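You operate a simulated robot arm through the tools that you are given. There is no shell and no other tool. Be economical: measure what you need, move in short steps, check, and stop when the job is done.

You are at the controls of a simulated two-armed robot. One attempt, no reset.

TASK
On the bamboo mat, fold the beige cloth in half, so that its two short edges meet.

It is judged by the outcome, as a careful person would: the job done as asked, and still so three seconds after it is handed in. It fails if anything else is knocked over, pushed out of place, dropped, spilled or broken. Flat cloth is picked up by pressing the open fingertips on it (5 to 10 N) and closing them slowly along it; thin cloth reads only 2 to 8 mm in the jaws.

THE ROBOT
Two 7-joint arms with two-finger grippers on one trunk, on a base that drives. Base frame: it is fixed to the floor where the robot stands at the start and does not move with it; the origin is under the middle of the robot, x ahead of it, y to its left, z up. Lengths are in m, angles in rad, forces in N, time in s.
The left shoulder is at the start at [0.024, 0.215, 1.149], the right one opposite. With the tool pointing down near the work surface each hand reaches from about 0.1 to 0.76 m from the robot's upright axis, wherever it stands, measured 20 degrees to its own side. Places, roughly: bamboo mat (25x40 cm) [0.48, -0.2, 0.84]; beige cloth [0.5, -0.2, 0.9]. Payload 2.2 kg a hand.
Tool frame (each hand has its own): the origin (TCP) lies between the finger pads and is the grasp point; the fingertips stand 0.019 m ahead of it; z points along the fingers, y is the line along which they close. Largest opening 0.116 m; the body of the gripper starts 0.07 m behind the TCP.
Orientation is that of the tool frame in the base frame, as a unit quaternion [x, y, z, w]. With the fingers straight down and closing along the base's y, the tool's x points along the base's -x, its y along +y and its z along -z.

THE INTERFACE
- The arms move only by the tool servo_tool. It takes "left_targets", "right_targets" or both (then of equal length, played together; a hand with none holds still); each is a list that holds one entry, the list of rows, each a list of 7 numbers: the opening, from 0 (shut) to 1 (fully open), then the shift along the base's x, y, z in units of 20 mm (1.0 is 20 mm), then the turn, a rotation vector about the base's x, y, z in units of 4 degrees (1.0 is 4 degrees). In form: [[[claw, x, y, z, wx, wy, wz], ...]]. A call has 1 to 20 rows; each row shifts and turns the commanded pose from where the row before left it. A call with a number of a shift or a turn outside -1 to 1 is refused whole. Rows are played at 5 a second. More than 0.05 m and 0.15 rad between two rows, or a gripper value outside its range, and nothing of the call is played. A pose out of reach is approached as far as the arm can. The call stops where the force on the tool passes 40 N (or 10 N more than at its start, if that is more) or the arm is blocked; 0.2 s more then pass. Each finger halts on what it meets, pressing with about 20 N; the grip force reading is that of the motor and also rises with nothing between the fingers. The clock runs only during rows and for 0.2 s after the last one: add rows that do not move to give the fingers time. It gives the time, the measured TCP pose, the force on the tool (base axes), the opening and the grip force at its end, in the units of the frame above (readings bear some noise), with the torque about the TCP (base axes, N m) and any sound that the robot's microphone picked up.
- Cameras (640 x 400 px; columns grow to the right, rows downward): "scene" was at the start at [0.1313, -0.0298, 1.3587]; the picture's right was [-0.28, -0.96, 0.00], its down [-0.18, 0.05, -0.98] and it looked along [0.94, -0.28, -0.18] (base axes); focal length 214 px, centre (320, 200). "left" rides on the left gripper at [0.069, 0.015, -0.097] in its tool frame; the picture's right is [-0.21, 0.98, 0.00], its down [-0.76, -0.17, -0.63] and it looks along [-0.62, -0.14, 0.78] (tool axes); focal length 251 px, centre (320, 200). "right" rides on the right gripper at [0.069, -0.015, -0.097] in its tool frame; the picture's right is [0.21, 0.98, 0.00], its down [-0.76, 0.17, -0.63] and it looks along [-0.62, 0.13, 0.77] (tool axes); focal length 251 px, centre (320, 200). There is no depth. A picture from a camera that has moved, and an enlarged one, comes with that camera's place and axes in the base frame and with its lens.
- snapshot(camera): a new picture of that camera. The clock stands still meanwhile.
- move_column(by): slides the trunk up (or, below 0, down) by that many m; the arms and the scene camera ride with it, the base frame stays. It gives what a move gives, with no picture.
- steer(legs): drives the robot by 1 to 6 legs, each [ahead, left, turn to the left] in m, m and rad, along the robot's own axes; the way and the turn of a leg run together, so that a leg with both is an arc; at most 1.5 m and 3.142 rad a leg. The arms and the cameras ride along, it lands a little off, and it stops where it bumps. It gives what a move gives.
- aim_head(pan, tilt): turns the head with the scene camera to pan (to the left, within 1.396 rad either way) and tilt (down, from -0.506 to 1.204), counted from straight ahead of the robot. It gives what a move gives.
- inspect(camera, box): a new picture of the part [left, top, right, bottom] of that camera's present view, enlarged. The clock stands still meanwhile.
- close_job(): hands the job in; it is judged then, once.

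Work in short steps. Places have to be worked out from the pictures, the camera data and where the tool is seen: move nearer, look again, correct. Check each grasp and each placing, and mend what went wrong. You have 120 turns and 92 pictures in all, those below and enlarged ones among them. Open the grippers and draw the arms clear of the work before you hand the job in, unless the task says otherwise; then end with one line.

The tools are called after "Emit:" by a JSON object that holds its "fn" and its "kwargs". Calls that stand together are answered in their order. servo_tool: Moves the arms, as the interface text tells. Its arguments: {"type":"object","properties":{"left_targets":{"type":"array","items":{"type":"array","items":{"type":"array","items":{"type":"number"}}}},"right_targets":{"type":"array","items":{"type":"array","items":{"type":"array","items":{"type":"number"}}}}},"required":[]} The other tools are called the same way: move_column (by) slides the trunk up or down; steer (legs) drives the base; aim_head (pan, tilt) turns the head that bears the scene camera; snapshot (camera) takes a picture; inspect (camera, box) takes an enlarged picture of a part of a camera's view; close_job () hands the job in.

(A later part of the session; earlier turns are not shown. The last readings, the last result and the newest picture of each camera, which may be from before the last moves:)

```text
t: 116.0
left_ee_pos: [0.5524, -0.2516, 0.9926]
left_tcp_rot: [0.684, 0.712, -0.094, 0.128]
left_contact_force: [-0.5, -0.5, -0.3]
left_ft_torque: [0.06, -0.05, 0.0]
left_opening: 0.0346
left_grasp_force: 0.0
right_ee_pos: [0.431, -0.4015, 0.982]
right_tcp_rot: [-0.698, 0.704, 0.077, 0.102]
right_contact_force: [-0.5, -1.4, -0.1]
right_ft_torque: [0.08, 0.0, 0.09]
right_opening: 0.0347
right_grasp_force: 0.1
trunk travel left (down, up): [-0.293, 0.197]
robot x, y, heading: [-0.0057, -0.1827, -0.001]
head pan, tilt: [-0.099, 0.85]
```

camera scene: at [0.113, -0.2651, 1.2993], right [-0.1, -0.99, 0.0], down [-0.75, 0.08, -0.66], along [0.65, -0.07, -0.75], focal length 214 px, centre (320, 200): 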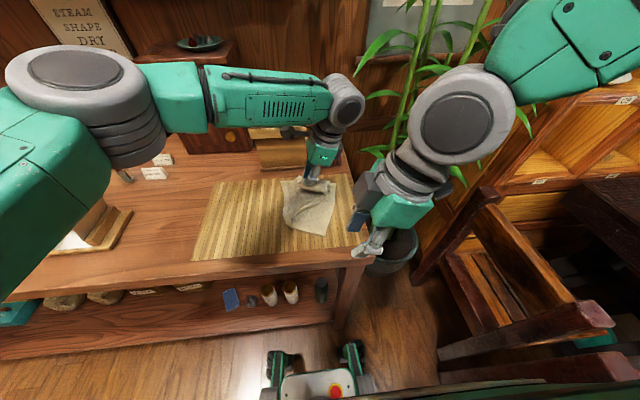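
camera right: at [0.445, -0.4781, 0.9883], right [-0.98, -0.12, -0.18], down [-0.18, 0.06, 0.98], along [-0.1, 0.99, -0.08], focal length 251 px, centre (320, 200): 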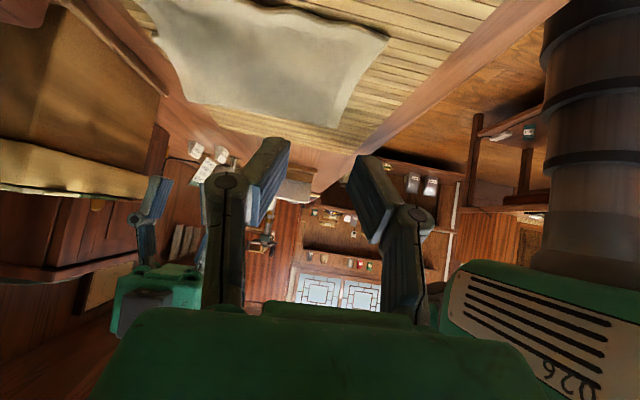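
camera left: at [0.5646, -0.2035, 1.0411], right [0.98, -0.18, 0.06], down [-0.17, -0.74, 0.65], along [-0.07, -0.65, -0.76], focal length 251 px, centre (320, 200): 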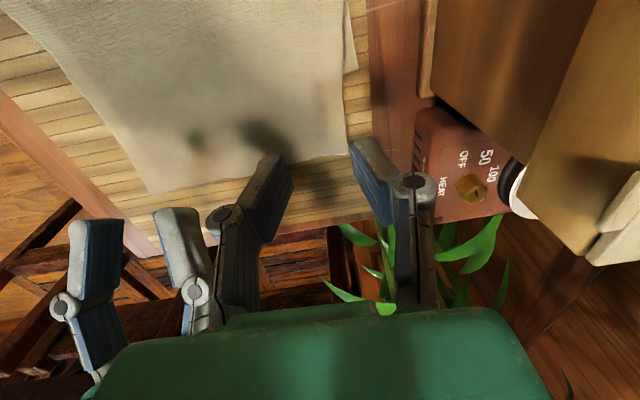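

Settled. I move both hands over the overhanging top corners (left ≈(.557,-.305), right ≈(.43,-.300)).

Emit:
{"fn": "servo_tool", "kwargs": {"right_targets": [[[0.25, 0, 0.63, -0.45, 0, 0, 0], [0.25, 0, 0.63, -0.45, 0, 0, 0], [0.25, 0, 0.63, -0.45, 0, 0, 0], [0.25, 0, 0.63, -0.45, 0, 0, 0], [0.25, 0, 0.63, -0.45, 0, 0, 0], [0.25, 0, 0.63, -0.45, 0, 0, 0], [0.25, 0, 0.63, -0.45, 0, 0, 0], [0.25, 0, 0.6, -0.45, 0, 0, 0], [0.25, 0, 0, -0.2, 0, 0, 0]]], "left_targets": [[[0.25, 0.03, -0.33, -0.5, 0, 0, 0], [0.25, 0.03, -0.33, -0.5, 0, 0, 0], [0.25, 0.03, -0.33, -0.5, 0, 0, 0], [0.25, 0.03, -0.33, -0.5, 0, 0, 0], [0.25, 0.03, -0.33, -0.5, 0, 0, 0], [0.25, 0.03, -0.33, -0.5, 0, 0, 0], [0.25, 0.03, -0.33, -0.5, 0, 0, 0], [0.25, 0.03, -0.33, -0.5, 0, 0, 0], [0.25, 0, 0, -0.5, 0, 0, 0]]]}}

Emit:
{"fn": "inspect", "kwargs": {"camera": "right", "box": [100, 60, 460, 285]}}

Emit:
{"fn": "inspect", "kwargs": {"camera": "left", "box": [100, 60, 460, 285]}}

```text
t: 118.0
left_ee_pos: [0.5596, -0.2886, 0.9041]
left_tcp_rot: [0.682, 0.713, -0.097, 0.133]
left_contact_force: [0.7, 0.3, 0.5]
left_ft_torque: [0.0, -0.02, -0.01]
left_opening: 0.0289
left_grasp_force: 0.1
right_ee_pos: [0.4303, -0.2845, 0.9059]
right_tcp_rot: [-0.7, 0.703, 0.074, 0.098]
right_contact_force: [-0.6, 0.0, -0.5]
right_ft_torque: [0.02, 0.01, -0.02]
right_opening: 0.0291
right_grasp_force: 0.1
trunk travel left (down, up): [-0.293, 0.197]
robot x, y, heading: [-0.0063, -0.1814, -0.001]
head pan, tilt: [-0.099, 0.85]
```

```text
1.78 times, centred on (280, 172) of right
camera zoom: at [0.4405, -0.3745, 0.985], right [-0.98, -0.2, -0.09], down [-0.19, 0.58, 0.79], along [-0.11, 0.79, -0.61], focal length 447 px, centre (391, 249)
```

zoom: 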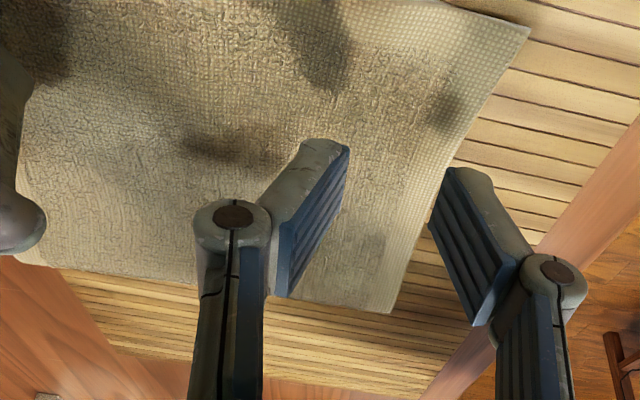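

```text
1.78 times, centred on (280, 172) of left
camera zoom: at [0.564, -0.1919, 0.9717], right [0.98, -0.15, 0.11], down [-0.17, -0.52, 0.83], along [-0.07, -0.84, -0.54], focal length 447 px, centre (391, 249)
```

zoom: 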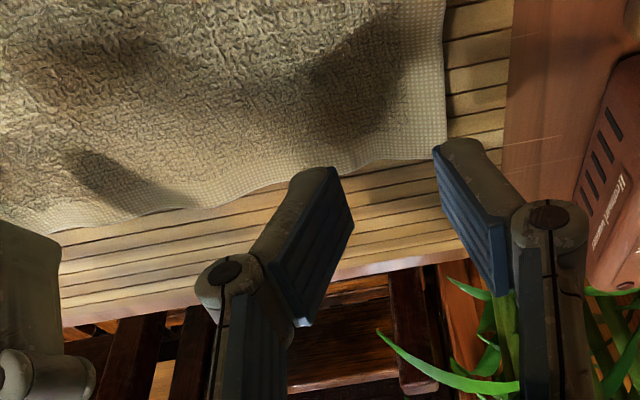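

Corners are at B≈(.398,-.316) and D≈(.577,-.318). I shift both hands onto them and lower in steps.

Emit:
{"fn": "servo_tool", "kwargs": {"right_targets": [[[0.25, 0.2, -0.65, 0, 0, 0, 0], [0.25, 0, 0, -0.5, 0, 0, 0], [0.25, 0, 0, -0.5, 0, 0, 0], [0.25, 0, 0, -0.4, 0, 0, 0], [0.25, 0, 0, -0.2, 0, 0, 0], [0.25, 0, 0, -0.1, 0, 0, 0], [0.25, 0, 0, 0, 0, 0, 0]]], "left_targets": [[[0.25, -0.6, -0.75, 0, 0, 0, 0], [0.25, 0, 0, -0.5, 0, 0, 0], [0.25, 0, 0, -0.5, 0, 0, 0], [0.25, 0, 0, -0.4, 0, 0, 0], [0.25, 0, 0, -0.2, 0, 0, 0], [0.25, 0, 0, 0, 0, 0, 0], [0.25, 0, 0, 0, 0, 0, 0]]]}}

```text
t: 119.6
left_ee_pos: [0.5444, -0.3139, 0.8725]
left_tcp_rot: [0.682, 0.713, -0.096, 0.132]
left_contact_force: [0.0, -4.8, 6.2]
left_ft_torque: [0.35, -0.07, 0.04]
left_opening: 0.0303
left_grasp_force: 0.1
right_ee_pos: [0.4352, -0.3058, 0.8753]
right_tcp_rot: [-0.7, 0.703, 0.075, 0.102]
right_contact_force: [-0.3, -2.8, 8.1]
right_ft_torque: [-0.06, 0.0, 0.01]
right_opening: 0.0297
right_grasp_force: 0.1
trunk travel left (down, up): [-0.293, 0.197]
robot x, y, heading: [-0.0028, -0.1816, -0.006]
head pan, tilt: [-0.099, 0.85]
```

Contact on both; the left is only ~4 mm from the edge, so I hop it 9 mm inward before closing.

Emit:
{"fn": "servo_tool", "kwargs": {"left_targets": [[[0.25, 0, 0, 0.4, 0, 0, 0], [0.25, 0, 0.45, 0, 0, 0, 0], [0.25, 0, 0, -0.3, 0, 0, 0], [0.25, 0, 0, -0.15, 0, 0, 0], [0.25, 0, 0, 0, 0, 0, 0]]]}}

Emit:
{"fn": "inspect", "kwargs": {"camera": "left", "box": [100, 60, 460, 285]}}

```text
t: 120.8
left_ee_pos: [0.5468, -0.2833, 0.8736]
left_tcp_rot: [0.681, 0.713, -0.101, 0.135]
left_contact_force: [-0.2, 1.2, 8.7]
left_ft_torque: [0.05, -0.01, -0.08]
left_opening: 0.0295
left_grasp_force: 0.0
right_ee_pos: [0.4354, -0.2852, 0.8739]
right_tcp_rot: [-0.7, 0.704, 0.07, 0.095]
right_contact_force: [0.2, 0.4, 2.3]
right_ft_torque: [0.01, 0.04, 0.0]
right_opening: 0.0291
right_grasp_force: 0.1
trunk travel left (down, up): [-0.293, 0.197]
robot x, y, heading: [-0.0075, -0.1766, 0.004]
head pan, tilt: [-0.099, 0.85]
```

```text
1.78 times, centred on (280, 172) of left
camera zoom: at [0.5522, -0.1852, 0.941], right [0.98, -0.15, 0.11], down [-0.17, -0.52, 0.84], along [-0.07, -0.84, -0.53], focal length 447 px, centre (391, 249)
```

zoom: 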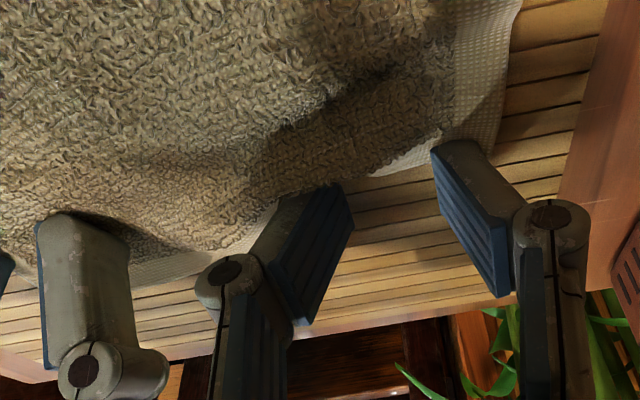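

The pressed fingertips dragged the top edge +y as the body settled: it's already near y≈-.277 at the far side. I lift both hands to see the actual state.

Emit:
{"fn": "servo_tool", "kwargs": {"right_targets": [[[0.25, 0, 0, 0.8, 0, 0, 0], [0.25, -0.3, -0.5, 1, 0, 0, 0], [0.25, -0.5, -0.8, 1, 0, 0, 0], [0.25, -0.5, -0.8, 1, 0, 0, 0], [0.25, -0.5, -0.8, 0, 0, 0, 0]]], "left_targets": [[[0.25, 0, 0, 0.8, 0, 0, 0], [0.25, 0, 0.5, 1, 0, 0, 0], [0.25, 0, 0.8, 1, 0, 0, 0], [0.25, 0, 0.8, 1, 0, 0, 0], [0.25, 0, 0.8, 0.5, 0, 0, 0]]]}}

Emit:
{"fn": "inspect", "kwargs": {"camera": "scene", "box": [230, 135, 390, 235]}}

```text
t: 122.0
left_ee_pos: [0.5467, -0.2396, 0.9569]
left_tcp_rot: [0.682, 0.713, -0.097, 0.131]
left_contact_force: [0.1, -0.8, -0.5]
left_ft_torque: [0.03, 0.01, -0.02]
left_opening: 0.029
left_grasp_force: 0.0
right_ee_pos: [0.4006, -0.3608, 0.952]
right_tcp_rot: [-0.699, 0.704, 0.074, 0.1]
right_contact_force: [-0.1, 0.2, -0.7]
right_ft_torque: [0.02, -0.01, 0.0]
right_opening: 0.0289
right_grasp_force: 0.1
trunk travel left (down, up): [-0.293, 0.197]
robot x, y, heading: [-0.0037, -0.1844, -0.004]
head pan, tilt: [-0.099, 0.85]
```

```text
4.00 times, centred on (310, 185) of scene
camera zoom: at [0.115, -0.1977, 1.2993], right [-0.1, -0.99, 0.0], down [-0.75, 0.08, -0.66], along [0.65, -0.06, -0.75], focal length 858 px, centre (360, 260)
```

zoom: 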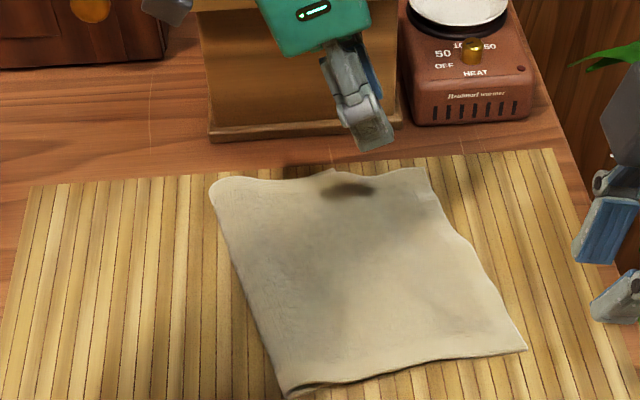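

The whole cloth rotated a little and the top still overhangs ~4 cm, so a true pinch is needed. Corners now: D≈(.589,-.292), B≈(.417,-.330). I position both hands over them again.

Emit:
{"fn": "servo_tool", "kwargs": {"right_targets": [[[0.25, 0.46, 0.53, -0.2, 0, 0, 0], [0.25, 0.46, 0.53, -0.4, 0, 0, 0], [0.25, 0.46, 0.53, -0.6, 0, 0, 0], [0.25, 0.46, 0.53, -0.7, 0, 0, 0], [0.25, 0.46, 0.53, -0.7, 0, 0, 0], [0.25, 0, 0, -0.6, 0, 0, 0], [0.25, 0, 0, 0, 0, 0, 0]]], "left_targets": [[[0.25, 0.13, -0.48, -0.5, 0, 0, 0], [0.25, 0.13, -0.48, -0.5, 0, 0, 0], [0.25, 0.13, -0.48, -0.6, 0, 0, 0], [0.25, 0.13, -0.48, -0.7, 0, 0, 0], [0.25, 0.13, -0.48, -0.7, 0, 0, 0], [0.25, 0, 0, -0.5, 0, 0, 0], [0.25, 0, 0, 0, 0, 0, 0]]]}}

Emit:
{"fn": "inspect", "kwargs": {"camera": "left", "box": [100, 60, 460, 285]}}

```text
t: 123.6
left_ee_pos: [0.5589, -0.2805, 0.8875]
left_tcp_rot: [0.681, 0.713, -0.098, 0.133]
left_contact_force: [-0.3, -0.1, 0.1]
left_ft_torque: [0.0, -0.03, -0.01]
left_opening: 0.0292
left_grasp_force: 0.0
right_ee_pos: [0.4455, -0.3019, 0.8862]
right_tcp_rot: [-0.7, 0.704, 0.071, 0.099]
right_contact_force: [0.1, -0.3, -0.5]
right_ft_torque: [-0.01, 0.0, -0.01]
right_opening: 0.0291
right_grasp_force: 0.1
trunk travel left (down, up): [-0.293, 0.197]
robot x, y, heading: [-0.0078, -0.1765, -0.0]
head pan, tilt: [-0.099, 0.85]
```

```text
1.78 times, centred on (280, 172) of left
camera zoom: at [0.5648, -0.1834, 0.9554], right [0.98, -0.15, 0.11], down [-0.17, -0.52, 0.84], along [-0.07, -0.84, -0.54], focal length 447 px, centre (391, 249)
```

zoom: 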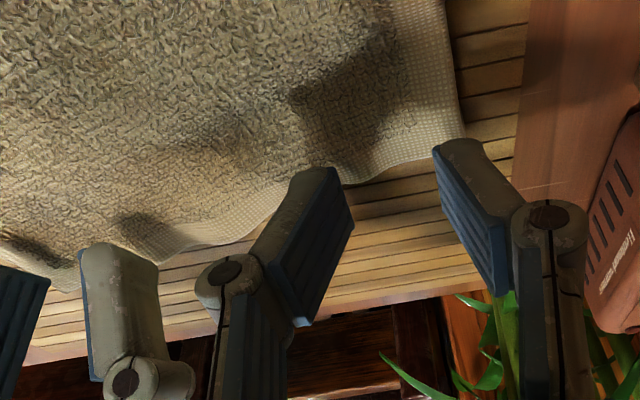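

Alignment is good; small nudges (-6 mm x on the left, +5 mm y on the right) and down to contact.

Emit:
{"fn": "servo_tool", "kwargs": {"right_targets": [[[0.25, 0, 0.25, -0.2, 0, 0, 0], [0.25, 0, 0, -0.3, 0, 0, 0], [0.25, 0, 0, -0.2, 0, 0, 0], [0.25, 0, 0, 0, 0, 0, 0]]], "left_targets": [[[0.25, -0.3, 0.1, -0.2, 0, 0, 0], [0.25, 0, 0, -0.3, 0, 0, 0], [0.25, 0, 0, -0.25, 0, 0, 0], [0.25, 0, 0, 0, 0, 0, 0]]]}}

```text
t: 124.6
left_ee_pos: [0.5549, -0.2796, 0.8741]
left_tcp_rot: [0.68, 0.714, -0.097, 0.134]
left_contact_force: [-0.7, -0.6, 9.4]
left_ft_torque: [0.01, 0.03, -0.03]
left_opening: 0.0299
left_grasp_force: 0.1
right_ee_pos: [0.4457, -0.2955, 0.8733]
right_tcp_rot: [-0.7, 0.704, 0.072, 0.099]
right_contact_force: [0.7, 0.6, 7.6]
right_ft_torque: [-0.04, -0.11, 0.0]
right_opening: 0.0258
right_grasp_force: 4.3
trunk travel left (down, up): [-0.293, 0.197]
robot x, y, heading: [-0.0069, -0.1832, -0.003]
head pan, tilt: [-0.099, 0.85]
```

Contact 8–9 N on both; closing slowly.

Emit:
{"fn": "servo_tool", "kwargs": {"right_targets": [[[0.22, 0, 0, -0.02, 0, 0, 0], [0.19, 0, 0, -0.02, 0, 0, 0], [0.16, 0, 0, 0, 0, 0, 0], [0.13, 0, 0, 0, 0, 0, 0], [0.1, 0, 0, 0, 0, 0, 0], [0.07, 0, 0, 0, 0, 0, 0], [0.04, 0, 0, 0, 0, 0, 0], [0.0, 0, 0, 0, 0, 0, 0], [0.0, 0, 0, 0, 0, 0, 0]]], "left_targets": [[[0.22, 0, 0, -0.02, 0, 0, 0], [0.19, 0, 0, -0.02, 0, 0, 0], [0.16, 0, 0, 0, 0, 0, 0], [0.13, 0, 0, 0, 0, 0, 0], [0.1, 0, 0, 0, 0, 0, 0], [0.07, 0, 0, 0, 0, 0, 0], [0.04, 0, 0, 0, 0, 0, 0], [0.0, 0, 0, 0, 0, 0, 0], [0.0, 0, 0, 0, 0, 0, 0]]]}}

Emit:
{"fn": "snapshot", "kwargs": {"camera": "left"}}

```text
t: 126.6
left_ee_pos: [0.551, -0.2794, 0.874]
left_tcp_rot: [0.681, 0.713, -0.098, 0.134]
left_contact_force: [-8.6, -1.5, 18.8]
left_ft_torque: [0.03, 0.25, 0.05]
left_opening: 0.0023
left_grasp_force: 19.9
right_ee_pos: [0.4454, -0.2964, 0.8733]
right_tcp_rot: [-0.701, 0.703, 0.071, 0.099]
right_contact_force: [7.6, 1.8, 19.9]
right_ft_torque: [-0.15, -0.03, 0.06]
right_opening: 0.0045
right_grasp_force: 20.7
trunk travel left (down, up): [-0.293, 0.197]
robot x, y, heading: [-0.0053, -0.1804, -0.003]
head pan, tilt: [-0.099, 0.85]
```

```text
9 pictures are left
camera left: at [0.5576, -0.1823, 0.9413], right [0.98, -0.15, 0.11], down [-0.18, -0.52, 0.84], along [-0.07, -0.84, -0.54], focal length 251 px, centre (320, 200)
```

left: 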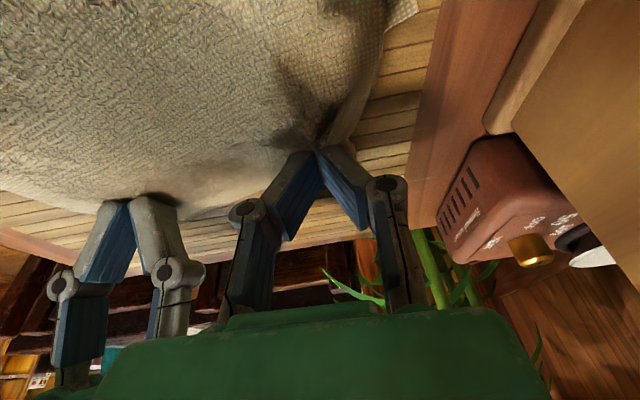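

Both top corners are pinched. I peel them up and back (+y 9 cm, +8 cm up), then lay down again with a net +4 cm shift.

Emit:
{"fn": "servo_tool", "kwargs": {"right_targets": [[[0, 0, 0.2, 0.5, 0, 0, 0], [0, 0, 0.4, 0.5, 0, 0, 0], [0, 0, 0.6, 0.5, 0, 0, 0], [0, 0, 0.65, 0.5, 0, 0, 0], [0, 0, 0.65, 0.5, 0, 0, 0], [0, 0, 0.65, 0.5, 0, 0, 0], [0, 0, 0.65, 0.5, 0, 0, 0], [0, 0, 0.6, 0.5, 0, 0, 0], [0, 0, 0, 0, 0, 0, 0], [0, 0, -0.3, -0.4, 0, 0, 0], [0, 0, -0.35, -0.5, 0, 0, 0], [0, 0, -0.35, -0.5, 0, 0, 0], [0, 0, -0.35, -0.5, 0, 0, 0], [0, 0, -0.35, -0.5, 0, 0, 0], [0, 0, -0.3, -0.5, 0, 0, 0], [0, 0, -0.25, -0.45, 0, 0, 0], [0, 0, -0.15, -0.4, 0, 0, 0], [0, 0, 0, 0, 0, 0, 0]]], "left_targets": [[[0, 0, 0.2, 0.5, 0, 0, 0], [0, 0, 0.4, 0.5, 0, 0, 0], [0, 0, 0.6, 0.5, 0, 0, 0], [0, 0, 0.65, 0.5, 0, 0, 0], [0, 0, 0.65, 0.5, 0, 0, 0], [0, 0, 0.65, 0.5, 0, 0, 0], [0, 0, 0.65, 0.5, 0, 0, 0], [0, 0, 0.6, 0.5, 0, 0, 0], [0, 0, 0, 0, 0, 0, 0], [0, 0, -0.3, -0.4, 0, 0, 0], [0, 0, -0.35, -0.5, 0, 0, 0], [0, 0, -0.35, -0.5, 0, 0, 0], [0, 0, -0.35, -0.5, 0, 0, 0], [0, 0, -0.35, -0.5, 0, 0, 0], [0, 0, -0.3, -0.5, 0, 0, 0], [0, 0, -0.25, -0.45, 0, 0, 0], [0, 0, -0.15, -0.4, 0, 0, 0], [0, 0, 0, 0, 0, 0, 0]]]}}

Emit:
{"fn": "snapshot", "kwargs": {"camera": "left"}}

```text
t: 130.4
left_ee_pos: [0.5529, -0.239, 0.8778]
left_tcp_rot: [0.681, 0.713, -0.098, 0.134]
left_contact_force: [-2.5, -0.9, 2.8]
left_ft_torque: [-0.02, 0.05, -0.01]
left_opening: 0.0019
left_grasp_force: 19.7
right_ee_pos: [0.4464, -0.2563, 0.8784]
right_tcp_rot: [-0.7, 0.704, 0.072, 0.098]
right_contact_force: [3.9, 1.8, 5.6]
right_ft_torque: [0.04, -0.07, 0.03]
right_opening: 0.0041
right_grasp_force: 20.0
trunk travel left (down, up): [-0.293, 0.197]
robot x, y, heading: [-0.0053, -0.179, -0.002]
head pan, tilt: [-0.099, 0.85]
```

```text
8 pictures are left
camera left: at [0.5586, -0.1418, 0.9455], right [0.98, -0.15, 0.11], down [-0.17, -0.52, 0.84], along [-0.07, -0.84, -0.54], focal length 251 px, centre (320, 200)
```

left: 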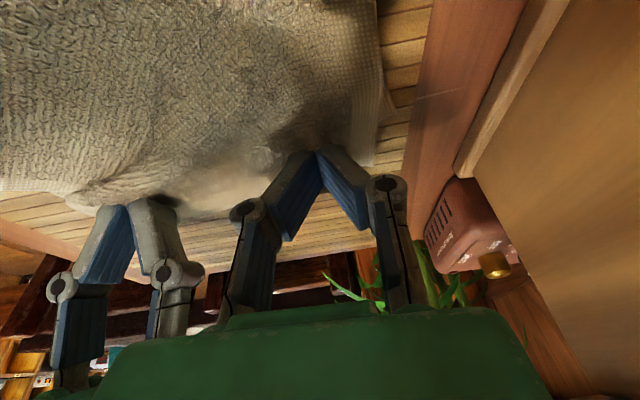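

The top edge now sits about over the bottom edge. I release slowly, lift straight up and look from the scene camera.

Emit:
{"fn": "servo_tool", "kwargs": {"right_targets": [[[0.04, 0, 0, -0.05, 0, 0, 0], [0.08, 0, 0, 0, 0, 0, 0], [0.14, 0, 0, 0, 0, 0, 0], [0.2, 0, 0, 0, 0, 0, 0], [0.25, 0, 0, 0.1, 0, 0, 0], [0.25, 0, 0, 0.6, 0, 0, 0], [0.25, 0, 0, 1, 0, 0, 0], [0.25, -0.5, -0.8, 1, 0, 0, 0], [0.25, -0.5, -0.8, 0.5, 0, 0, 0], [0.25, -0.5, -0.8, 0, 0, 0, 0], [0.25, -0.5, -0.8, 0, 0, 0, 0]]], "left_targets": [[[0.04, 0, 0, -0.05, 0, 0, 0], [0.08, 0, 0, 0, 0, 0, 0], [0.14, 0, 0, 0, 0, 0, 0], [0.2, 0, 0, 0, 0, 0, 0], [0.25, 0, 0, 0.1, 0, 0, 0], [0.25, 0, 0, 0.6, 0, 0, 0], [0.25, 0, 0, 1, 0, 0, 0], [0.25, 0, 0.8, 1, 0, 0, 0], [0.25, 0, 0.8, 1, 0, 0, 0], [0.25, 0, 0.8, 0, 0, 0, 0], [0.25, 0, 0.8, 0, 0, 0, 0]]]}}

Emit:
{"fn": "inspect", "kwargs": {"camera": "scene", "box": [230, 135, 390, 235]}}

```text
t: 132.8
left_ee_pos: [0.5519, -0.1753, 0.9505]
left_tcp_rot: [0.68, 0.714, -0.097, 0.134]
left_contact_force: [0.7, 0.7, -0.1]
left_ft_torque: [-0.01, -0.02, 0.03]
left_opening: 0.0289
left_grasp_force: 0.0
right_ee_pos: [0.4066, -0.3207, 0.9414]
right_tcp_rot: [-0.7, 0.704, 0.072, 0.098]
right_contact_force: [-0.1, 0.1, -0.2]
right_ft_torque: [-0.02, -0.02, -0.01]
right_opening: 0.029
right_grasp_force: 0.2
trunk travel left (down, up): [-0.293, 0.197]
robot x, y, heading: [-0.0077, -0.1788, -0.0]
head pan, tilt: [-0.099, 0.85]
```

```text
4.00 times, centred on (310, 185) of scene
camera zoom: at [0.1147, -0.1907, 1.2994], right [-0.1, -0.99, 0.0], down [-0.75, 0.08, -0.66], along [0.65, -0.07, -0.75], focal length 858 px, centre (360, 260)
```

zoom: 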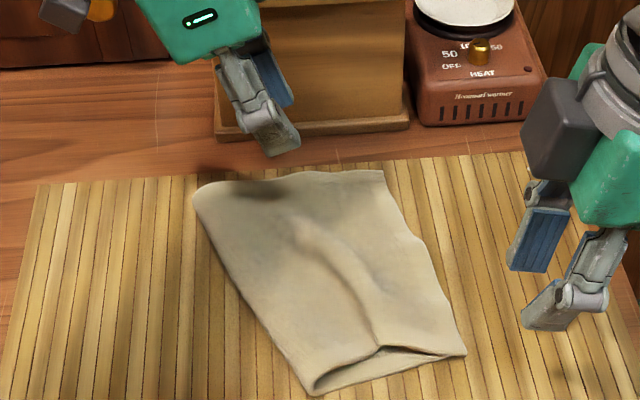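

The right edges now appear to meet; a slack ridge remains in the top layer. I zoom in to verify edges and ridge.

Emit:
{"fn": "inspect", "kwargs": {"camera": "scene", "box": [275, 175, 355, 235]}}

```text
6.67 times, centred on (315, 205) of scene
camera zoom: at [0.1147, -0.1907, 1.2994], right [-0.1, -0.99, 0.0], down [-0.75, 0.08, -0.66], along [0.65, -0.07, -0.75], focal length 1430 px, centre (353, 167)
```

zoom: 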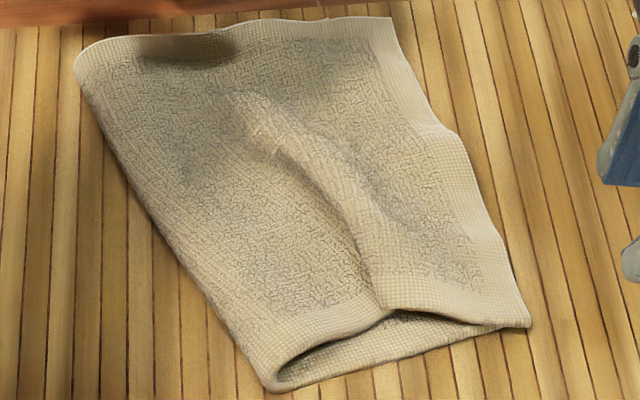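

Edges meet at the right; on the near side a slack ridge must be worked over into the crease (crease near end ≈(.40,-.19), should be ≈-.15). I'll use the right hand's two spread fingertips as a light plough, skimming from y≈-.255 to -.18.

Emit:
{"fn": "servo_tool", "kwargs": {"right_targets": [[[0.35, 0.5, 0.8, 0, 0, 0, 0], [0.35, 0.5, 0.8, 0, 0, 0, 0], [0.35, 0.5, 0.8, -0.5, 0, 0, 0], [0.35, 0.5, 0.8, -0.7, 0, 0, 0], [0.35, 0.2, 0, -0.7, 0, 0, 0], [0.35, 0, 0, -0.6, 0, 0, 0], [0.35, 0, 0, -0.2, 0, 0, 0], [0.35, 0, 0, 0, 0, 0, 0]]]}}

```text
t: 134.6
left_ee_pos: [0.5524, -0.1746, 0.9513]
left_tcp_rot: [0.681, 0.713, -0.099, 0.133]
left_contact_force: [-0.1, -0.1, 0.3]
left_ft_torque: [0.0, -0.02, 0.03]
left_opening: 0.029
left_grasp_force: 0.2
right_ee_pos: [0.4504, -0.2555, 0.886]
right_tcp_rot: [-0.7, 0.704, 0.073, 0.098]
right_contact_force: [0.2, 0.6, 0.2]
right_ft_torque: [0.0, 0.0, 0.01]
right_opening: 0.0407
right_grasp_force: 0.0
trunk travel left (down, up): [-0.293, 0.197]
robot x, y, heading: [-0.0043, -0.1807, -0.0]
head pan, tilt: [-0.099, 0.85]
```

At start position with no contact yet; I lower 3 mm more and plough slowly +y.

Emit:
{"fn": "servo_tool", "kwargs": {"right_targets": [[[0.35, 0, 0, -0.15, 0, 0, 0], [0.35, 0, 0.35, 0, 0, 0, 0], [0.35, 0, 0.35, 0, 0, 0, 0], [0.35, 0, 0.35, 0, 0, 0, 0], [0.35, 0, 0.35, 0, 0, 0, 0], [0.35, 0, 0.35, 0, 0, 0, 0], [0.35, 0, 0.35, 0, 0, 0, 0], [0.35, 0, 0.35, 0, 0, 0, 0], [0.35, 0, 0.35, 0, 0, 0, 0], [0.35, 0, 0.35, 0, 0, 0, 0], [0.35, 0, 0.35, 0, 0, 0, 0], [0.35, 0, 0, 0, 0, 0, 0]]]}}

Emit:
{"fn": "inspect", "kwargs": {"camera": "scene", "box": [270, 165, 360, 235]}}

```text
t: 137.2
left_ee_pos: [0.5532, -0.1736, 0.9505]
left_tcp_rot: [0.681, 0.713, -0.098, 0.134]
left_contact_force: [0.4, 0.3, -0.4]
left_ft_torque: [0.0, 0.03, 0.02]
left_opening: 0.0289
left_grasp_force: 0.0
right_ee_pos: [0.4491, -0.1866, 0.8828]
right_tcp_rot: [-0.7, 0.703, 0.072, 0.098]
right_contact_force: [0.6, -0.6, -0.1]
right_ft_torque: [0.01, 0.02, 0.0]
right_opening: 0.0408
right_grasp_force: 0.0
trunk travel left (down, up): [-0.293, 0.197]
robot x, y, heading: [-0.0067, -0.1791, -0.001]
head pan, tilt: [-0.099, 0.85]
```

```text
5.71 times, centred on (315, 200) of scene
camera zoom: at [0.1158, -0.1897, 1.2993], right [-0.1, -0.99, 0.0], down [-0.75, 0.08, -0.66], along [0.65, -0.07, -0.75], focal length 1226 px, centre (349, 200)
```

zoom: 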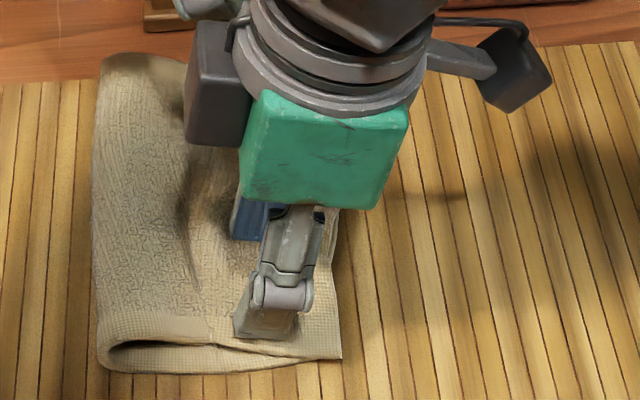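

The plough pushed the slack to the crease, forming an open loop there (and slid the near side +y). I lift, press down on the crease loop with the fingertips to flatten it, then lift away and look.

Emit:
{"fn": "servo_tool", "kwargs": {"right_targets": [[[0.35, 0, 0, 1, 0, 0, 0], [0.35, -0.3, 0.8, 0.5, 0, 0, 0], [0.35, -0.3, 0.8, 0, 0, 0, 0], [0.35, -0.1, 0.8, 0, 0, 0, 0], [0.35, 0, 0.3, -0.7, 0, 0, 0], [0.35, 0, 0, -0.6, 0, 0, 0], [0.35, 0, 0, -0.4, 0, 0, 0], [0.35, 0, 0, 0, 0, 0, 0]]]}}

```text
t: 139.0
left_ee_pos: [0.5535, -0.1744, 0.9505]
left_tcp_rot: [0.681, 0.713, -0.099, 0.133]
left_contact_force: [0.2, -0.3, 0.1]
left_ft_torque: [0.0, 0.02, 0.0]
left_opening: 0.0289
left_grasp_force: 0.0
right_ee_pos: [0.4358, -0.13, 0.8792]
right_tcp_rot: [-0.701, 0.703, 0.072, 0.097]
right_contact_force: [-0.1, -0.2, 0.0]
right_ft_torque: [-0.04, -0.01, -0.01]
right_opening: 0.0406
right_grasp_force: 0.0
trunk travel left (down, up): [-0.293, 0.197]
robot x, y, heading: [-0.0029, -0.1777, -0.004]
head pan, tilt: [-0.099, 0.85]
```

No contact force yet; I press a bit lower, then lift and retreat to view.

Emit:
{"fn": "servo_tool", "kwargs": {"right_targets": [[[0.35, 0, 0, -0.2, 0, 0, 0], [0.35, 0, 0, -0.15, 0, 0, 0], [0.35, 0, 0, 0, 0, 0, 0]]]}}

Emit:
{"fn": "servo_tool", "kwargs": {"right_targets": [[[0.35, 0, 0, 1, 0, 0, 0], [0.35, 0, 0, 1, 0, 0, 0], [0.35, 0, 0, 1, 0, 0, 0], [0.35, -0.5, -1, 0.5, 0, 0, 0], [0.35, -0.5, -1, 0, 0, 0, 0], [0.35, -0.5, -1, 0, 0, 0, 0], [0.35, -0.5, -1, 0, 0, 0, 0], [0.35, -0.5, -1, 0, 0, 0, 0], [0.35, -0.5, -1, 0, 0, 0, 0], [0.35, 0, -1, 0, 0, 0, 0], [0.35, 0, -1, 0, 0, 0, 0], [0.35, 0, -1, 0, 0, 0, 0]]], "left_targets": [[[0.3, 0, 0, 0.5, 0, 0, 0], [0.3, 0, 0.5, 0.5, 0, 0, 0], [0.3, 0, 0.5, 0, 0, 0, 0], [0.3, 0, 0.8, 0, 0, 0, 0], [0.3, 0, 0.8, 0, 0, 0, 0], [0.3, 0, 0.8, 0, 0, 0, 0], [0.3, 0, 0.8, 0, 0, 0, 0], [0.3, 0, 0.8, 0, 0, 0, 0], [0.3, 0, 0.8, 0, 0, 0, 0], [0.3, 0, 0, 0, 0, 0, 0], [0.3, 0, 0, 0, 0, 0, 0], [0.3, 0, 0, 0, 0, 0, 0]]]}}

Emit:
{"fn": "inspect", "kwargs": {"camera": "scene", "box": [260, 160, 360, 235]}}

```text
t: 139.8
left_ee_pos: [0.5526, -0.1739, 0.951]
left_tcp_rot: [0.681, 0.713, -0.098, 0.134]
left_contact_force: [-0.4, 0.3, 0.1]
left_ft_torque: [0.0, 0.01, 0.03]
left_opening: 0.029
left_grasp_force: 0.0
right_ee_pos: [0.4356, -0.1302, 0.8728]
right_tcp_rot: [-0.7, 0.704, 0.072, 0.097]
right_contact_force: [1.0, -0.2, 8.4]
right_ft_torque: [-0.11, -0.12, 0.02]
right_opening: 0.0397
right_grasp_force: 4.5
trunk travel left (down, up): [-0.293, 0.197]
robot x, y, heading: [-0.0031, -0.179, 0.001]
head pan, tilt: [-0.099, 0.85]
```

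```text
t: 142.4
left_ee_pos: [0.5535, -0.062, 0.9722]
left_tcp_rot: [0.681, 0.713, -0.098, 0.133]
left_contact_force: [-0.5, -0.9, -0.1]
left_ft_torque: [0.0, -0.01, -0.05]
left_opening: 0.0347
left_grasp_force: 0.1
right_ee_pos: [0.3756, -0.3127, 0.9403]
right_tcp_rot: [-0.7, 0.704, 0.072, 0.098]
right_contact_force: [0.1, -0.4, 0.7]
right_ft_torque: [-0.02, -0.01, 0.04]
right_opening: 0.0407
right_grasp_force: 0.0
trunk travel left (down, up): [-0.293, 0.197]
robot x, y, heading: [-0.0067, -0.1829, -0.005]
head pan, tilt: [-0.099, 0.85]
```

```text
5.33 times, centred on (310, 198) of scene
camera zoom: at [0.1152, -0.191, 1.2993], right [-0.1, -0.99, 0.0], down [-0.75, 0.08, -0.66], along [0.65, -0.07, -0.75], focal length 1144 px, centre (373, 213)
```

zoom: 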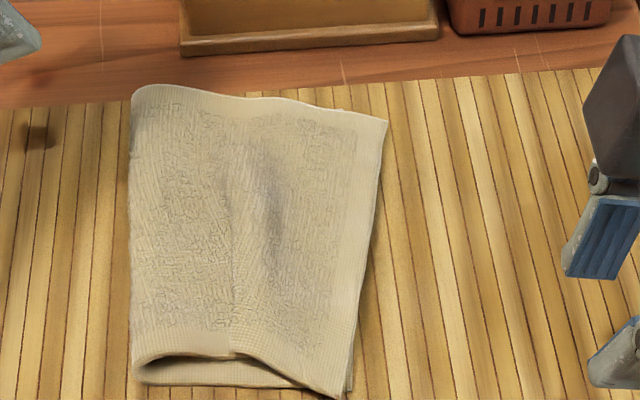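

Far side is good (~.145 m wide); edges meet, but the near side is contracted (~.096 m) with slack in both layers. I'll press-hold the near crease end with the left hand and press-drag the near right corner (both layers together) outward with the right. First positioning above.

Emit:
{"fn": "servo_tool", "kwargs": {"left_targets": [[[0.3, -0.9, -0.5, 0, 0, 0, 0], [0.3, -0.9, -0.5, 0, 0, 0, 0], [0.3, -0.9, -0.5, 0, 0, 0, 0], [0.3, -0.9, -0.5, -0.5, 0, 0, 0], [0.3, -0.9, -0.5, -0.6, 0, 0, 0], [0.3, -0.9, -0.5, -0.8, 0, 0, 0], [0.3, -0.75, -0.4, -0.8, 0, 0, 0], [0.3, 0, 0, -0.8, 0, 0, 0]]], "right_targets": [[[0.3, 0.3, 0.4, 0, 0, 0, 0], [0.3, 0.3, 0.6, 0, 0, 0, 0], [0.3, 0.3, 0.9, 0, 0, 0, 0], [0.3, 0.3, 0.9, 0, 0, 0, 0], [0.3, 0.3, 0.9, -0.3, 0, 0, 0], [0.3, 0.3, 0.9, -0.5, 0, 0, 0], [0.3, 0.3, 0.9, -0.5, 0, 0, 0], [0.3, 0.3, 0.9, -0.6, 0, 0, 0]]]}}

```text
t: 144.2
left_ee_pos: [0.4313, -0.1231, 0.9006]
left_tcp_rot: [0.681, 0.713, -0.099, 0.132]
left_contact_force: [0.3, -0.3, -0.1]
left_ft_torque: [0.0, 0.03, -0.03]
left_opening: 0.0348
left_grasp_force: 0.1
right_ee_pos: [0.4253, -0.1822, 0.9028]
right_tcp_rot: [-0.7, 0.704, 0.072, 0.096]
right_contact_force: [0.5, -1.0, -0.4]
right_ft_torque: [0.0, 0.03, -0.02]
right_opening: 0.0348
right_grasp_force: 0.1
trunk travel left (down, up): [-0.293, 0.197]
robot x, y, heading: [-0.0046, -0.1813, -0.008]
head pan, tilt: [-0.099, 0.85]
```

In place. I lower both to pressing contact.

Emit:
{"fn": "servo_tool", "kwargs": {"left_targets": [[[0.3, 0, 0, -0.5, 0, 0, 0], [0.3, 0, 0, -0.4, 0, 0, 0], [0.3, 0, 0, -0.3, 0, 0, 0], [0.3, 0, 0, -0.2, 0, 0, 0], [0.3, 0, 0, 0, 0, 0, 0]]], "right_targets": [[[0.3, 0, 0, -0.5, 0, 0, 0], [0.3, 0, 0, -0.4, 0, 0, 0], [0.3, 0, 0, -0.3, 0, 0, 0], [0.3, 0, 0, -0.15, 0, 0, 0], [0.3, 0, 0, 0, 0, 0, 0]]]}}

```text
t: 145.4
left_ee_pos: [0.4294, -0.1262, 0.8726]
left_tcp_rot: [0.681, 0.713, -0.097, 0.133]
left_contact_force: [0.4, -2.4, 7.1]
left_ft_torque: [0.03, -0.09, 0.01]
left_opening: 0.0354
left_grasp_force: 4.6
right_ee_pos: [0.4223, -0.1824, 0.8778]
right_tcp_rot: [-0.701, 0.703, 0.073, 0.097]
right_contact_force: [0.3, 0.9, 6.4]
right_ft_torque: [0.02, -0.01, -0.03]
right_opening: 0.0344
right_grasp_force: 0.0
trunk travel left (down, up): [-0.293, 0.197]
robot x, y, heading: [-0.003, -0.179, -0.004]
head pan, tilt: [-0.099, 0.85]
```

Both press at ~7 N. Now I drag the right hand slowly -y by 3.5 cm while the left holds.

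Emit:
{"fn": "servo_tool", "kwargs": {"right_targets": [[[0.3, 0, -0.2, -0.1, 0, 0, 0], [0.3, 0, -0.25, 0, 0, 0, 0], [0.3, 0, -0.25, 0, 0, 0, 0], [0.3, 0, -0.25, 0, 0, 0, 0], [0.3, 0, -0.25, 0, 0, 0, 0], [0.3, 0, -0.25, 0, 0, 0, 0], [0.3, 0, -0.25, 0, 0, 0, 0], [0.3, 0, 0, 0, 0, 0, 0]]], "left_targets": [[[0.3, 0, 0, -0.1, 0, 0, 0], [0.3, 0, 0, 0, 0, 0, 0], [0.3, 0, 0, 0, 0, 0, 0], [0.3, 0, 0, 0, 0, 0, 0], [0.3, 0, 0, 0, 0, 0, 0], [0.3, 0, 0, 0, 0, 0, 0], [0.3, 0, 0, 0, 0, 0, 0], [0.3, 0, 0, 0, 0, 0, 0]]]}}

Emit:
{"fn": "snapshot", "kwargs": {"camera": "left"}}

```text
t: 147.2
left_ee_pos: [0.4292, -0.1264, 0.8705]
left_tcp_rot: [0.681, 0.713, -0.098, 0.133]
left_contact_force: [-1.7, 3.8, 23.6]
left_ft_torque: [0.22, 0.03, -0.02]
left_opening: 0.028
left_grasp_force: 14.2
right_ee_pos: [0.4238, -0.2195, 0.8763]
right_tcp_rot: [-0.7, 0.704, 0.071, 0.097]
right_contact_force: [0.3, -1.2, 0.7]
right_ft_torque: [0.0, 0.02, -0.01]
right_opening: 0.0347
right_grasp_force: 0.1
trunk travel left (down, up): [-0.293, 0.197]
robot x, y, heading: [-0.0059, -0.1774, -0.005]
head pan, tilt: [-0.099, 0.85]
```

```text
3 pictures are left
camera left: at [0.4349, -0.0294, 0.9378], right [0.98, -0.15, 0.11], down [-0.17, -0.52, 0.84], along [-0.07, -0.84, -0.54], focal length 251 px, centre (320, 200)
```

left: 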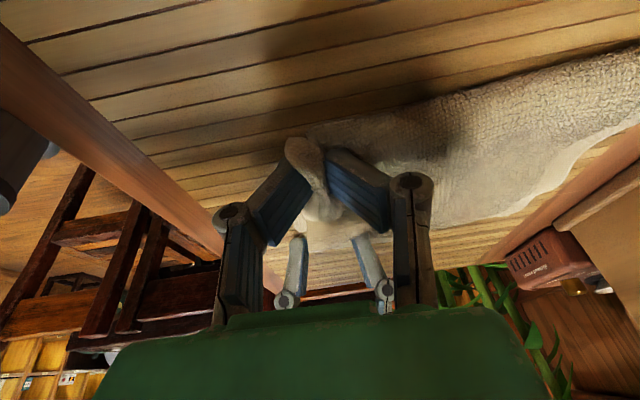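

The right lost contact at the end. I lift both hands clear and check the result from the scene camera.

Emit:
{"fn": "servo_tool", "kwargs": {"left_targets": [[[0.35, 0, 0, 0.3, 0, 0, 0], [0.4, 0, 0, 0.8, 0, 0, 0], [0.4, 0, 0, 1, 0, 0, 0], [0.4, 0, 0.5, 1, 0, 0, 0], [0.4, 0.5, 1, 0.8, 0, 0, 0], [0.4, 0.5, 1, 0, 0, 0, 0], [0.4, 0.5, 1, 0, 0, 0, 0], [0.4, 0.5, 1, 0, 0, 0, 0]]], "right_targets": [[[0.3, 0, 0, 0.5, 0, 0, 0], [0.3, 0, 0, 0.8, 0, 0, 0], [0.3, 0, 0, 1, 0, 0, 0], [0.3, -0.3, -1, 0.5, 0, 0, 0], [0.3, -0.3, -1, 0, 0, 0, 0], [0.3, -0.3, -1, 0, 0, 0, 0], [0.3, -0.3, -1, 0, 0, 0, 0], [0.3, -0.3, -1, 0, 0, 0, 0]]]}}

Emit:
{"fn": "inspect", "kwargs": {"camera": "scene", "box": [260, 160, 360, 235]}}

```text
t: 149.0
left_ee_pos: [0.4689, -0.037, 0.9479]
left_tcp_rot: [0.682, 0.713, -0.098, 0.132]
left_contact_force: [0.3, 0.7, -0.5]
left_ft_torque: [0.01, 0.0, -0.01]
left_opening: 0.0464
left_grasp_force: 0.1
right_ee_pos: [0.3909, -0.3159, 0.931]
right_tcp_rot: [-0.7, 0.704, 0.072, 0.098]
right_contact_force: [0.4, -0.1, -1.1]
right_ft_torque: [0.01, -0.01, 0.01]
right_opening: 0.035
right_grasp_force: 0.0
trunk travel left (down, up): [-0.293, 0.197]
robot x, y, heading: [-0.0055, -0.1774, -0.004]
head pan, tilt: [-0.099, 0.85]
```

```text
5.33 times, centred on (310, 198) of scene
camera zoom: at [0.1148, -0.1893, 1.2994], right [-0.1, -0.99, 0.0], down [-0.75, 0.08, -0.66], along [0.65, -0.07, -0.75], focal length 1144 px, centre (373, 213)
```

zoom: 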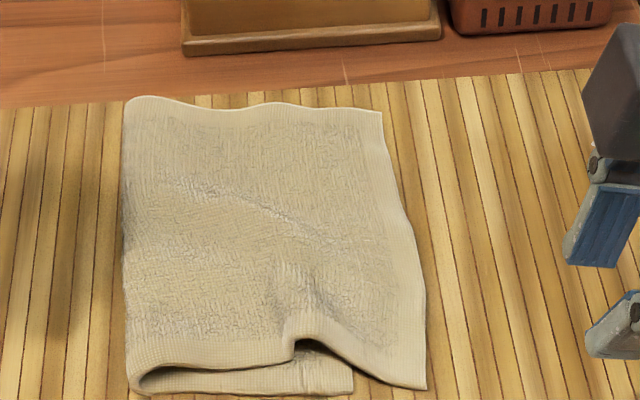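

Far side and top are good, but at the near side the bottom is only .10 m while the top overhangs A by 3.4 cm: the crease's near end must roll ~3.5 cm to +y. I'll pinch the top layer ~4 cm from the crease (near end, y≈-.15), lift it slightly and carry it over to y≈-.07, which rolls the crease and draws B back over A. Left moves away; right goes to position.

Emit:
{"fn": "servo_tool", "kwargs": {"left_targets": [[[0.4, 0.5, 0.8, 0.3, 0, 0, 0], [0.4, 0.5, 0.8, 0.3, 0, 0, 0], [0.4, 0.5, 0.8, 0.3, 0, 0, 0], [0.4, 0.5, 0.8, 0, 0, 0, 0], [0.4, 0.5, 0.8, 0, 0, 0, 0], [0.4, 0, 0.8, 0, 0, 0, 0], [0.4, 0, 0, 0, 0, 0, 0], [0.4, 0, 0, 0, 0, 0, 0], [0.4, 0, 0, 0, 0, 0, 0], [0.4, 0, 0, 0, 0, 0, 0], [0.4, 0, 0, 0, 0, 0, 0], [0.4, 0, 0, 0, 0, 0, 0]]], "right_targets": [[[0.3, 0.2, 0.9, 0, 0, 0, 0], [0.3, 0.2, 0.95, 0, 0, 0, 0], [0.3, 0.2, 0.95, 0, 0, 0, 0], [0.3, 0.2, 0.95, 0, 0, 0, 0], [0.3, 0.2, 0.95, 0, 0, 0, 0], [0.3, 0.2, 0.95, 0, 0, 0, 0], [0.3, 0.2, 0.95, -0.3, 0, 0, 0], [0.3, 0.1, 0.95, -0.4, 0, 0, 0], [0.3, 0, 0.95, -0.6, 0, 0, 0], [0.3, 0, 0, -0.6, 0, 0, 0], [0.3, 0, 0, -0.3, 0, 0, 0], [0.3, 0, 0, 0, 0, 0, 0]]]}}

```text
t: 151.6
left_ee_pos: [0.5203, 0.0602, 0.965]
left_tcp_rot: [0.682, 0.713, -0.099, 0.133]
left_contact_force: [-0.6, 0.3, -0.5]
left_ft_torque: [0.04, 0.01, 0.03]
left_opening: 0.0464
left_grasp_force: 0.0
right_ee_pos: [0.424, -0.1466, 0.8884]
right_tcp_rot: [-0.7, 0.704, 0.072, 0.097]
right_contact_force: [-0.6, -0.3, -0.4]
right_ft_torque: [-0.01, 0.01, 0.0]
right_opening: 0.0349
right_grasp_force: 0.1
trunk travel left (down, up): [-0.293, 0.197]
robot x, y, heading: [-0.0029, -0.1845, -0.005]
head pan, tilt: [-0.099, 0.85]
```

In position with no contact yet; lowering gently.

Emit:
{"fn": "servo_tool", "kwargs": {"right_targets": [[[0.3, 0, 0, -0.25, 0, 0, 0], [0.3, 0, 0, -0.2, 0, 0, 0], [0.3, 0, 0, -0.15, 0, 0, 0], [0.3, 0, 0, 0, 0, 0, 0]]]}}

```text
t: 152.6
left_ee_pos: [0.5196, 0.0603, 0.9661]
left_tcp_rot: [0.681, 0.713, -0.098, 0.134]
left_contact_force: [0.1, 0.4, 0.2]
left_ft_torque: [-0.02, 0.01, -0.02]
left_opening: 0.0466
left_grasp_force: 0.1
right_ee_pos: [0.4244, -0.1446, 0.8756]
right_tcp_rot: [-0.7, 0.704, 0.073, 0.099]
right_contact_force: [0.1, -1.7, 7.3]
right_ft_torque: [-0.04, -0.04, -0.04]
right_opening: 0.0344
right_grasp_force: 0.0
trunk travel left (down, up): [-0.293, 0.197]
robot x, y, heading: [-0.0065, -0.1766, 0.001]
head pan, tilt: [-0.099, 0.85]
```

7 N contact; I close slowly on the top layer.

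Emit:
{"fn": "servo_tool", "kwargs": {"right_targets": [[[0.27, 0, 0, 0, 0, 0, 0], [0.24, 0, 0, 0, 0, 0, 0], [0.21, 0, 0, 0, 0, 0, 0], [0.18, 0, 0, 0, 0, 0, 0], [0.15, 0, 0, 0, 0, 0, 0], [0.12, 0, 0, 0.02, 0, 0, 0], [0.09, 0, 0, 0.02, 0, 0, 0], [0.06, 0, 0, 0.02, 0, 0, 0], [0.03, 0, 0, 0, 0, 0, 0], [0.0, 0, 0, 0, 0, 0, 0], [0.0, 0, 0, 0, 0, 0, 0]]]}}

```text
t: 155.0
left_ee_pos: [0.52, 0.0599, 0.9661]
left_tcp_rot: [0.681, 0.713, -0.1, 0.134]
left_contact_force: [0.7, 0.2, 0.0]
left_ft_torque: [-0.02, -0.02, 0.03]
left_opening: 0.0465
left_grasp_force: 0.0
right_ee_pos: [0.4258, -0.146, 0.8765]
right_tcp_rot: [-0.701, 0.703, 0.072, 0.097]
right_contact_force: [-0.1, -0.8, 1.3]
right_ft_torque: [0.02, 0.01, 0.02]
right_opening: 0.0071
right_grasp_force: 19.9
trunk travel left (down, up): [-0.293, 0.197]
robot x, y, heading: [-0.0048, -0.1776, -0.0]
head pan, tilt: [-0.099, 0.85]
```

Gripped (7 mm). I lift ~4 cm, carry +y 7.8 cm and lower, rolling the crease.

Emit:
{"fn": "servo_tool", "kwargs": {"right_targets": [[[0, 0, 0.1, 0.5, 0, 0, 0], [0, 0, 0.2, 0.5, 0, 0, 0], [0, 0, 0.3, 0.5, 0, 0, 0], [0, 0, 0.4, 0.4, 0, 0, 0], [0, 0, 0.5, 0.2, 0, 0, 0], [0, 0, 0.5, 0, 0, 0, 0], [0, 0, 0.5, -0.1, 0, 0, 0], [0, 0, 0.45, -0.3, 0, 0, 0], [0, 0, 0.4, -0.4, 0, 0, 0], [0, 0, 0.3, -0.5, 0, 0, 0], [0, 0, 0.25, -0.5, 0, 0, 0], [0, 0, 0, -0.25, 0, 0, 0], [0, 0, 0, 0, 0, 0, 0]]]}}

Emit:
{"fn": "inspect", "kwargs": {"camera": "scene", "box": [250, 155, 360, 238]}}

```text
t: 157.8
left_ee_pos: [0.5198, 0.0603, 0.9659]
left_tcp_rot: [0.681, 0.713, -0.099, 0.134]
left_contact_force: [0.2, -0.5, 0.6]
left_ft_torque: [0.02, 0.02, 0.03]
left_opening: 0.046
left_grasp_force: 0.0
right_ee_pos: [0.4256, -0.0684, 0.8789]
right_tcp_rot: [-0.699, 0.705, 0.074, 0.099]
right_contact_force: [-1.2, 0.3, 3.4]
right_ft_torque: [-0.01, 0.04, 0.0]
right_opening: 0.0072
right_grasp_force: 20.0
trunk travel left (down, up): [-0.293, 0.197]
robot x, y, heading: [-0.0034, -0.1788, -0.003]
head pan, tilt: [-0.099, 0.85]
```

```text
4.82 times, centred on (305, 196) of scene
camera zoom: at [0.115, -0.1863, 1.2994], right [-0.1, -0.99, 0.0], down [-0.75, 0.07, -0.66], along [0.65, -0.07, -0.75], focal length 1034 px, centre (392, 217)
```

zoom: 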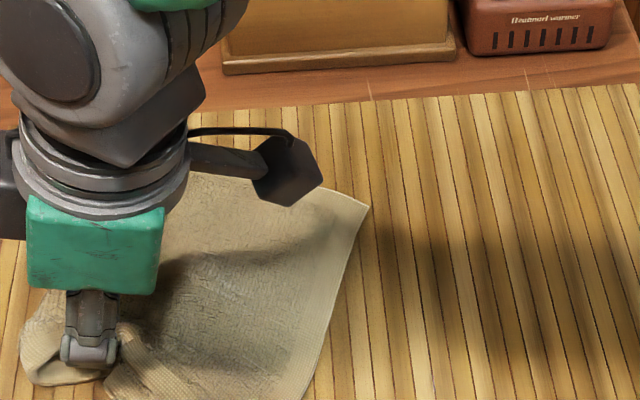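

The cloth slid along as it rolled. I release here gently, lift straight up and clear both arms, then use the last picture to judge.

Emit:
{"fn": "servo_tool", "kwargs": {"right_targets": [[[0.03, 0, 0, -0.1, 0, 0, 0], [0.07, 0, 0, 0, 0, 0, 0], [0.12, 0, 0, 0, 0, 0, 0], [0.2, 0, 0, 0, 0, 0, 0], [0.28, 0, 0, 0.05, 0, 0, 0], [0.28, 0, 0, 0.5, 0, 0, 0], [0.28, 0, 0, 1, 0, 0, 0], [0.28, 0, 0, 1, 0, 0, 0], [0.28, 0, 0, 1, 0, 0, 0], [0.28, -0.3, -1, 0.5, 0, 0, 0], [0.28, -0.3, -1, 0, 0, 0, 0], [0.28, -0.3, -1, 0, 0, 0, 0], [0.28, -0.3, -1, 0, 0, 0, 0], [0.28, -0.3, -1, 0, 0, 0, 0], [0.28, -0.3, -1, 0, 0, 0, 0], [0.28, -0.3, -1, 0, 0, 0, 0], [0.28, -0.3, -1, 0, 0, 0, 0], [0.28, 0, -1, 0, 0, 0, 0], [0.28, 0, -1, 0, 0, 0, 0], [0.28, 0, -1, 0, 0, 0, 0]]]}}

Emit:
{"fn": "inspect", "kwargs": {"camera": "scene", "box": [240, 150, 360, 245]}}

```text
t: 162.0
left_ee_pos: [0.5197, 0.0587, 0.9662]
left_tcp_rot: [0.681, 0.713, -0.098, 0.134]
left_contact_force: [0.4, 0.1, 0.1]
left_ft_torque: [0.01, 0.0, 0.0]
left_opening: 0.0465
left_grasp_force: 0.0
right_ee_pos: [0.3762, -0.2906, 0.9548]
right_tcp_rot: [-0.7, 0.704, 0.072, 0.098]
right_contact_force: [0.1, 0.0, 0.2]
right_ft_torque: [0.03, -0.03, 0.04]
right_opening: 0.0323
right_grasp_force: 0.1
trunk travel left (down, up): [-0.293, 0.197]
robot x, y, heading: [-0.0055, -0.1765, 0.003]
head pan, tilt: [-0.099, 0.85]
```

```text
4.21 times, centred on (300, 198) of scene
camera zoom: at [0.1148, -0.1897, 1.2994], right [-0.1, -0.99, 0.0], down [-0.75, 0.08, -0.66], along [0.65, -0.07, -0.75], focal length 903 px, centre (404, 210)
```

zoom: 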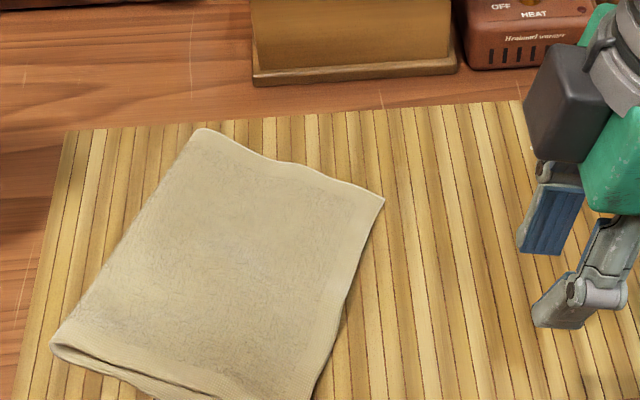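

The fold is flat and neat but rotated, and from the geometry the top's near corner B (≈(.333,-.154)) still overhangs A by roughly 4–5 cm (far side ~2 cm). No pictures remain, so I make one careful, force-checked correction: pinch B's overhang with the right hand (yawed -20° to match the edge) and draw it back ~4.5 cm along the fold direction.

Emit:
{"fn": "servo_tool", "kwargs": {"right_targets": [[[0.25, 0, 0.9, 0, 0, 0, -0.63], [0.25, 0, 0.9, 0, 0, 0, -0.63], [0.25, 0, 0.9, 0, 0, 0, -0.63], [0.25, 0, 0.9, -0.3, 0, 0, -0.63], [0.25, 0, 0.9, -0.5, 0, 0, -0.63], [0.25, 0, 0.9, -0.6, 0, 0, -0.63], [0.25, -0.1, 0.9, -0.6, 0, 0, -0.63], [0.25, -0.15, 0.85, -0.7, 0, 0, -0.6], [0.25, 0, 0, -0.3, 0, 0, 0], [0.25, 0, 0, 0, 0, 0, 0]]]}}

```text
t: 164.2
left_ee_pos: [0.5197, 0.0595, 0.965]
left_tcp_rot: [0.681, 0.713, -0.098, 0.133]
left_contact_force: [-0.6, 0.2, 0.2]
left_ft_torque: [-0.02, -0.01, 0.03]
left_opening: 0.046
left_grasp_force: 0.1
right_ee_pos: [0.384, -0.1439, 0.9155]
right_tcp_rot: [-0.554, 0.82, 0.064, 0.127]
right_contact_force: [-0.1, -0.8, 0.4]
right_ft_torque: [0.04, 0.01, -0.01]
right_opening: 0.0294
right_grasp_force: 0.2
trunk travel left (down, up): [-0.293, 0.197]
robot x, y, heading: [-0.0078, -0.1827, 0.001]
head pan, tilt: [-0.099, 0.85]
```

Slightly off in x; I correct to ≈(.371,-.148) and lower toward contact.

Emit:
{"fn": "servo_tool", "kwargs": {"right_targets": [[[0.25, -0.65, -0.2, -0.4, 0, 0, 0], [0.25, 0, 0, -0.6, 0, 0, 0], [0.25, 0, 0, -0.6, 0, 0, 0], [0.25, 0, 0, -0.3, 0, 0, 0], [0.25, 0, 0, 0, 0, 0, 0]]]}}

```text
t: 165.6
left_ee_pos: [0.5173, 0.0589, 0.9692]
left_tcp_rot: [0.681, 0.713, -0.097, 0.135]
left_contact_force: [-0.2, 0.7, 0.3]
left_ft_torque: [0.01, -0.01, 0.01]
left_opening: 0.0463
left_grasp_force: 0.0
right_ee_pos: [0.3788, -0.1553, 0.8839]
right_tcp_rot: [-0.534, 0.831, 0.08, 0.133]
right_contact_force: [0.2, 0.0, 0.2]
right_ft_torque: [0.01, -0.02, -0.01]
right_opening: 0.0291
right_grasp_force: 0.1
trunk travel left (down, up): [-0.293, 0.197]
robot x, y, heading: [-0.0076, -0.1797, -0.003]
head pan, tilt: [-0.099, 0.85]
stopped in row 5 (right hand): the arm was blocked; the commanded pose is now the measured one
```

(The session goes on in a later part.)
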